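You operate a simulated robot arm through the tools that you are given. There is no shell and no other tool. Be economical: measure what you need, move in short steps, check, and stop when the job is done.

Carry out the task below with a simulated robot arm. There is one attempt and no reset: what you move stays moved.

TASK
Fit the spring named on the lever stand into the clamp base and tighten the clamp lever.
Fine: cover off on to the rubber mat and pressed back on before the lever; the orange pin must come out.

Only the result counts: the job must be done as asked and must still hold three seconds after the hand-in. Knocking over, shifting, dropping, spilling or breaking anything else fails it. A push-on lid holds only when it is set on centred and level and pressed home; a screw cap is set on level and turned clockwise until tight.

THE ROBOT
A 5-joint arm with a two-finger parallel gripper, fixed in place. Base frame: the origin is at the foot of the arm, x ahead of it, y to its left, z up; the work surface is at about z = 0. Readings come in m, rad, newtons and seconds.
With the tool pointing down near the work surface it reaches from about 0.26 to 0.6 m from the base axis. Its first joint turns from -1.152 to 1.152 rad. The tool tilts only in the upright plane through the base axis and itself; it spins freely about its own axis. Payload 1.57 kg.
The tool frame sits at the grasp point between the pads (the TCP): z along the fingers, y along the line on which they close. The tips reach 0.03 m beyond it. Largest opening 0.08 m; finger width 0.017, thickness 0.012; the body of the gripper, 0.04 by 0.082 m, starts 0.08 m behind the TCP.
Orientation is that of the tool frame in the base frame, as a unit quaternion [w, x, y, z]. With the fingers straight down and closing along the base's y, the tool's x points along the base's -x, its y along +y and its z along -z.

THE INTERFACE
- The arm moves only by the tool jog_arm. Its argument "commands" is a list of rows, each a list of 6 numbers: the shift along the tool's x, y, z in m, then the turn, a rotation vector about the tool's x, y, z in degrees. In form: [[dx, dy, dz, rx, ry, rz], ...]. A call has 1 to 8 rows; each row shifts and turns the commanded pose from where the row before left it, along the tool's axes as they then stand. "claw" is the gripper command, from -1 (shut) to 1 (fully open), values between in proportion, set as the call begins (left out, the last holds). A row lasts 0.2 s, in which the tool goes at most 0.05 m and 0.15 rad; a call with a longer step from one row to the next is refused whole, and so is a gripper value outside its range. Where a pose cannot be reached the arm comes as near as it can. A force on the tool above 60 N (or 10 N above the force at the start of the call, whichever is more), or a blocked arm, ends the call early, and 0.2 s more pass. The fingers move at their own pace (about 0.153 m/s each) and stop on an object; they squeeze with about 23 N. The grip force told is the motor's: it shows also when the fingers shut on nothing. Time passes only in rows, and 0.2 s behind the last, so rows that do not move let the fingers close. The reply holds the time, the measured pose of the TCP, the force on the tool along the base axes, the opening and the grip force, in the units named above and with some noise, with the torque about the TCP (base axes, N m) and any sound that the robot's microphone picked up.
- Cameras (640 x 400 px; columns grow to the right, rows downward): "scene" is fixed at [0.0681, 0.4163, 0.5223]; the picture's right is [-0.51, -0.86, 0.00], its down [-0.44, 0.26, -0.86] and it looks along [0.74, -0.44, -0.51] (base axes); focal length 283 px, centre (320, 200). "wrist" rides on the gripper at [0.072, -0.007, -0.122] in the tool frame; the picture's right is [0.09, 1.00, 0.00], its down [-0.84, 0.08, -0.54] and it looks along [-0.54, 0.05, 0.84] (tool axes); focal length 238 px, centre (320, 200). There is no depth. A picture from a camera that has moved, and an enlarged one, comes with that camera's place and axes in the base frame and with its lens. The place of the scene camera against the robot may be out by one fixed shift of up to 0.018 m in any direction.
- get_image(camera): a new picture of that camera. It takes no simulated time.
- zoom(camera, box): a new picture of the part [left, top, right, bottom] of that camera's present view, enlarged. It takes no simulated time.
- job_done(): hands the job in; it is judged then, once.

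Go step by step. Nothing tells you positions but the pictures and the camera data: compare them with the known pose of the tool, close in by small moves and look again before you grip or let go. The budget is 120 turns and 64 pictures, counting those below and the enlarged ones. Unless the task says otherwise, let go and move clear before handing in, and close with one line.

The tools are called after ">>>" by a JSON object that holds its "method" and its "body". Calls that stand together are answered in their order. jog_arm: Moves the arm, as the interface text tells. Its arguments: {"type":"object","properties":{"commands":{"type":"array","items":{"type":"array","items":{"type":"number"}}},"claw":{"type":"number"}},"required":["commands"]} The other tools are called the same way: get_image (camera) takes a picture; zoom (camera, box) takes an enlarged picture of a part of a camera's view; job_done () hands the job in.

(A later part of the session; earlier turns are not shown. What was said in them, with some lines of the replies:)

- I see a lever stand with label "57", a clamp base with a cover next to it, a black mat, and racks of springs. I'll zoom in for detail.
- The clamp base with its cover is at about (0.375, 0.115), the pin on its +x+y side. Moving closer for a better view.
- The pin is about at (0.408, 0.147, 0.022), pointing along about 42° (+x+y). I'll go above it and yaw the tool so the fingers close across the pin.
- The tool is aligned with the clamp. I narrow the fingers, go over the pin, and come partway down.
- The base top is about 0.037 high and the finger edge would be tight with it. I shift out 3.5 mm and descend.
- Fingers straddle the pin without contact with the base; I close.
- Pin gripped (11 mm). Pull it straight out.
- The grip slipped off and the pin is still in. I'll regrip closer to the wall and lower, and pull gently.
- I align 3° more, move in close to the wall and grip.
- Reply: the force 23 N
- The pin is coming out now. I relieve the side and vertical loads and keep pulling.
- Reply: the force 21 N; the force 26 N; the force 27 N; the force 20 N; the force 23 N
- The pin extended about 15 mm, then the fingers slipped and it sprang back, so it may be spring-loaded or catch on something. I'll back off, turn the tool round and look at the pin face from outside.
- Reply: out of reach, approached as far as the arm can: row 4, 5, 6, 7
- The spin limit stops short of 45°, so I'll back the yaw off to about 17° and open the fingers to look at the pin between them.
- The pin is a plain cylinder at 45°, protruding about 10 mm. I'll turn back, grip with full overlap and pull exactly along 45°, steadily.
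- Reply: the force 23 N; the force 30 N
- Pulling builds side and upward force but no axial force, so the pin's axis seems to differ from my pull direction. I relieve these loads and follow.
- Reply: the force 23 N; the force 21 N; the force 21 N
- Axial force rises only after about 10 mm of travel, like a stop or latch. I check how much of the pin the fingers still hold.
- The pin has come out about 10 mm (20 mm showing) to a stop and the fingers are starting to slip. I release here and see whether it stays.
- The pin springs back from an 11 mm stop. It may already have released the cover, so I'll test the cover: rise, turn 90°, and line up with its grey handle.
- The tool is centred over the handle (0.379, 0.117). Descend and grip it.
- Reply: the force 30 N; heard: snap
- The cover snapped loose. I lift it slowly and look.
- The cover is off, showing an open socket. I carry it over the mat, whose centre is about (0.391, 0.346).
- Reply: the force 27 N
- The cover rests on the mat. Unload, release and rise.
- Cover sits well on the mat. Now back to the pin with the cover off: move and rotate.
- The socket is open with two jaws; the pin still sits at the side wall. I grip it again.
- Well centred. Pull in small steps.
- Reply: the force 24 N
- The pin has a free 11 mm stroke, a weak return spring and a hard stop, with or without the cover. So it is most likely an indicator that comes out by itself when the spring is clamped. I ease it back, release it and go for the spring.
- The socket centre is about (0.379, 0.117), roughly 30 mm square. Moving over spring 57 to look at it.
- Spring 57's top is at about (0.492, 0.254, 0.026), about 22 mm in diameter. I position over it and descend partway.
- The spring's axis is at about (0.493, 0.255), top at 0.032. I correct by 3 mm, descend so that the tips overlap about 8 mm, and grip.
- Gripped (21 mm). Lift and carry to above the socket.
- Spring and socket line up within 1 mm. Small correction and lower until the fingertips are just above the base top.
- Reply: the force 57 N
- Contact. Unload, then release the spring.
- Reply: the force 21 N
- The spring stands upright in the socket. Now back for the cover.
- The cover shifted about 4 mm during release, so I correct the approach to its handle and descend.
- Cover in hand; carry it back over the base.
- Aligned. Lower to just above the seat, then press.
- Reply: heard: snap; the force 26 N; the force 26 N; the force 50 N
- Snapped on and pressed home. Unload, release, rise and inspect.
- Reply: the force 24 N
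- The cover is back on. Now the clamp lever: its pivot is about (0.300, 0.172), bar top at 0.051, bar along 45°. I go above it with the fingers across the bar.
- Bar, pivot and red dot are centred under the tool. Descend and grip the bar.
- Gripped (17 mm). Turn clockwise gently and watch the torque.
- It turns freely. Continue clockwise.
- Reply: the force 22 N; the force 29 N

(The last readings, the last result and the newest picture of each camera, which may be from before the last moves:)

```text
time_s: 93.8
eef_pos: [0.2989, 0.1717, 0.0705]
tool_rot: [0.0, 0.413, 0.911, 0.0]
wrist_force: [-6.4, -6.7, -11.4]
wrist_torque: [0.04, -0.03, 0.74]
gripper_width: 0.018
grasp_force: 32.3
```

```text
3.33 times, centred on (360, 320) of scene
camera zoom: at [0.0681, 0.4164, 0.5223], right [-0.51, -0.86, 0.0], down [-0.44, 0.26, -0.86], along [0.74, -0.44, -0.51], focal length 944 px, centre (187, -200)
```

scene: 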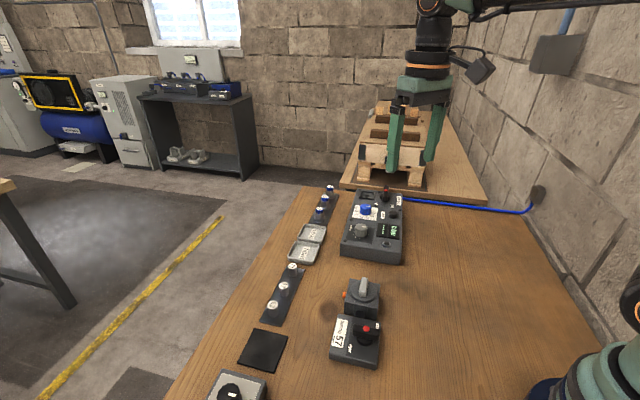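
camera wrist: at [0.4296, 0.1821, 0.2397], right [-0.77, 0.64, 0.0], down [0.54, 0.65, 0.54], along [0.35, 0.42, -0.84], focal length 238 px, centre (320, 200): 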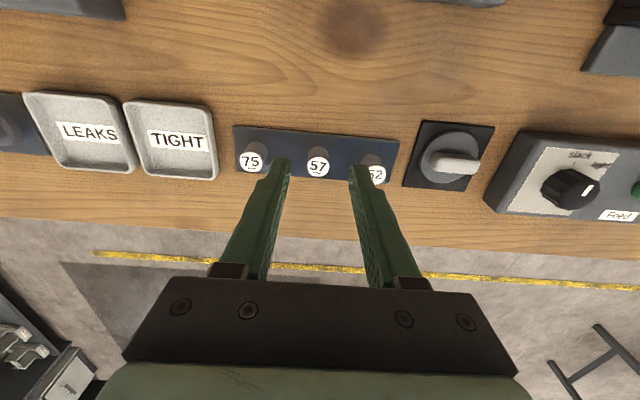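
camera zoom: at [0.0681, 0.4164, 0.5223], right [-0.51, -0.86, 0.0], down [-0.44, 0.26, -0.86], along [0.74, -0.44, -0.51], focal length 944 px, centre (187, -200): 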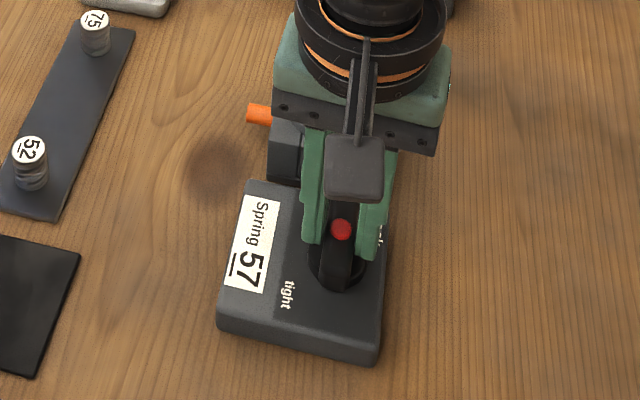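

The lever reached its stop (torque 0.74 N m) and the orange pin has come out. Release and rise clear.

>>> {"method": "jog_arm", "body": {"commands": [[0, 0, 0, 0, 0, 0], [0, 0, 0, 0, 0, 0], [0, 0, -0.03, 0, 0, 0], [0, 0, -0.04, 0, 0, 0], [0, 0, -0.04, 0, 0, 0], [0, 0, -0.04, 0, 0, 0], [0, 0, 0, 0, 0, 0]], "claw": 0}}

>>> {"method": "zoom", "body": {"camera": "scene", "box": [310, 260, 410, 380]}}

```text
time_s: 95.4
eef_pos: [0.2976, 0.1741, 0.2203]
tool_rot: [0.0, 0.414, 0.91, 0.0]
wrist_force: [0.9, -0.3, 0.6]
wrist_torque: [0.04, 0.05, 0.03]
gripper_width: 0.0401
grasp_force: 0.1
```

```text
3.33 times, centred on (360, 320) of scene
camera zoom: at [0.0681, 0.4163, 0.5223], right [-0.51, -0.86, 0.0], down [-0.44, 0.26, -0.86], along [0.74, -0.44, -0.51], focal length 944 px, centre (187, -200)
```

zoom: 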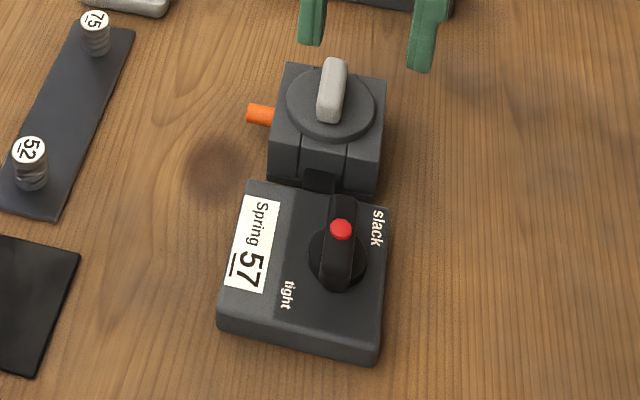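

The lever stays tight, the pin stays out, the cover is seated level, and the arm is clear of everything. I'm handing in.

>>> {"method": "job_done", "body": {}}

```text
The job is handed in.
```

Spring 57 is in the clamp base with the cover pressed back on. The lever is turned to its tight stop, and the orange pin has come out. I pulled on the pin by hand three times early on, thinking it locked the cover; each time it sprang back undamaged.
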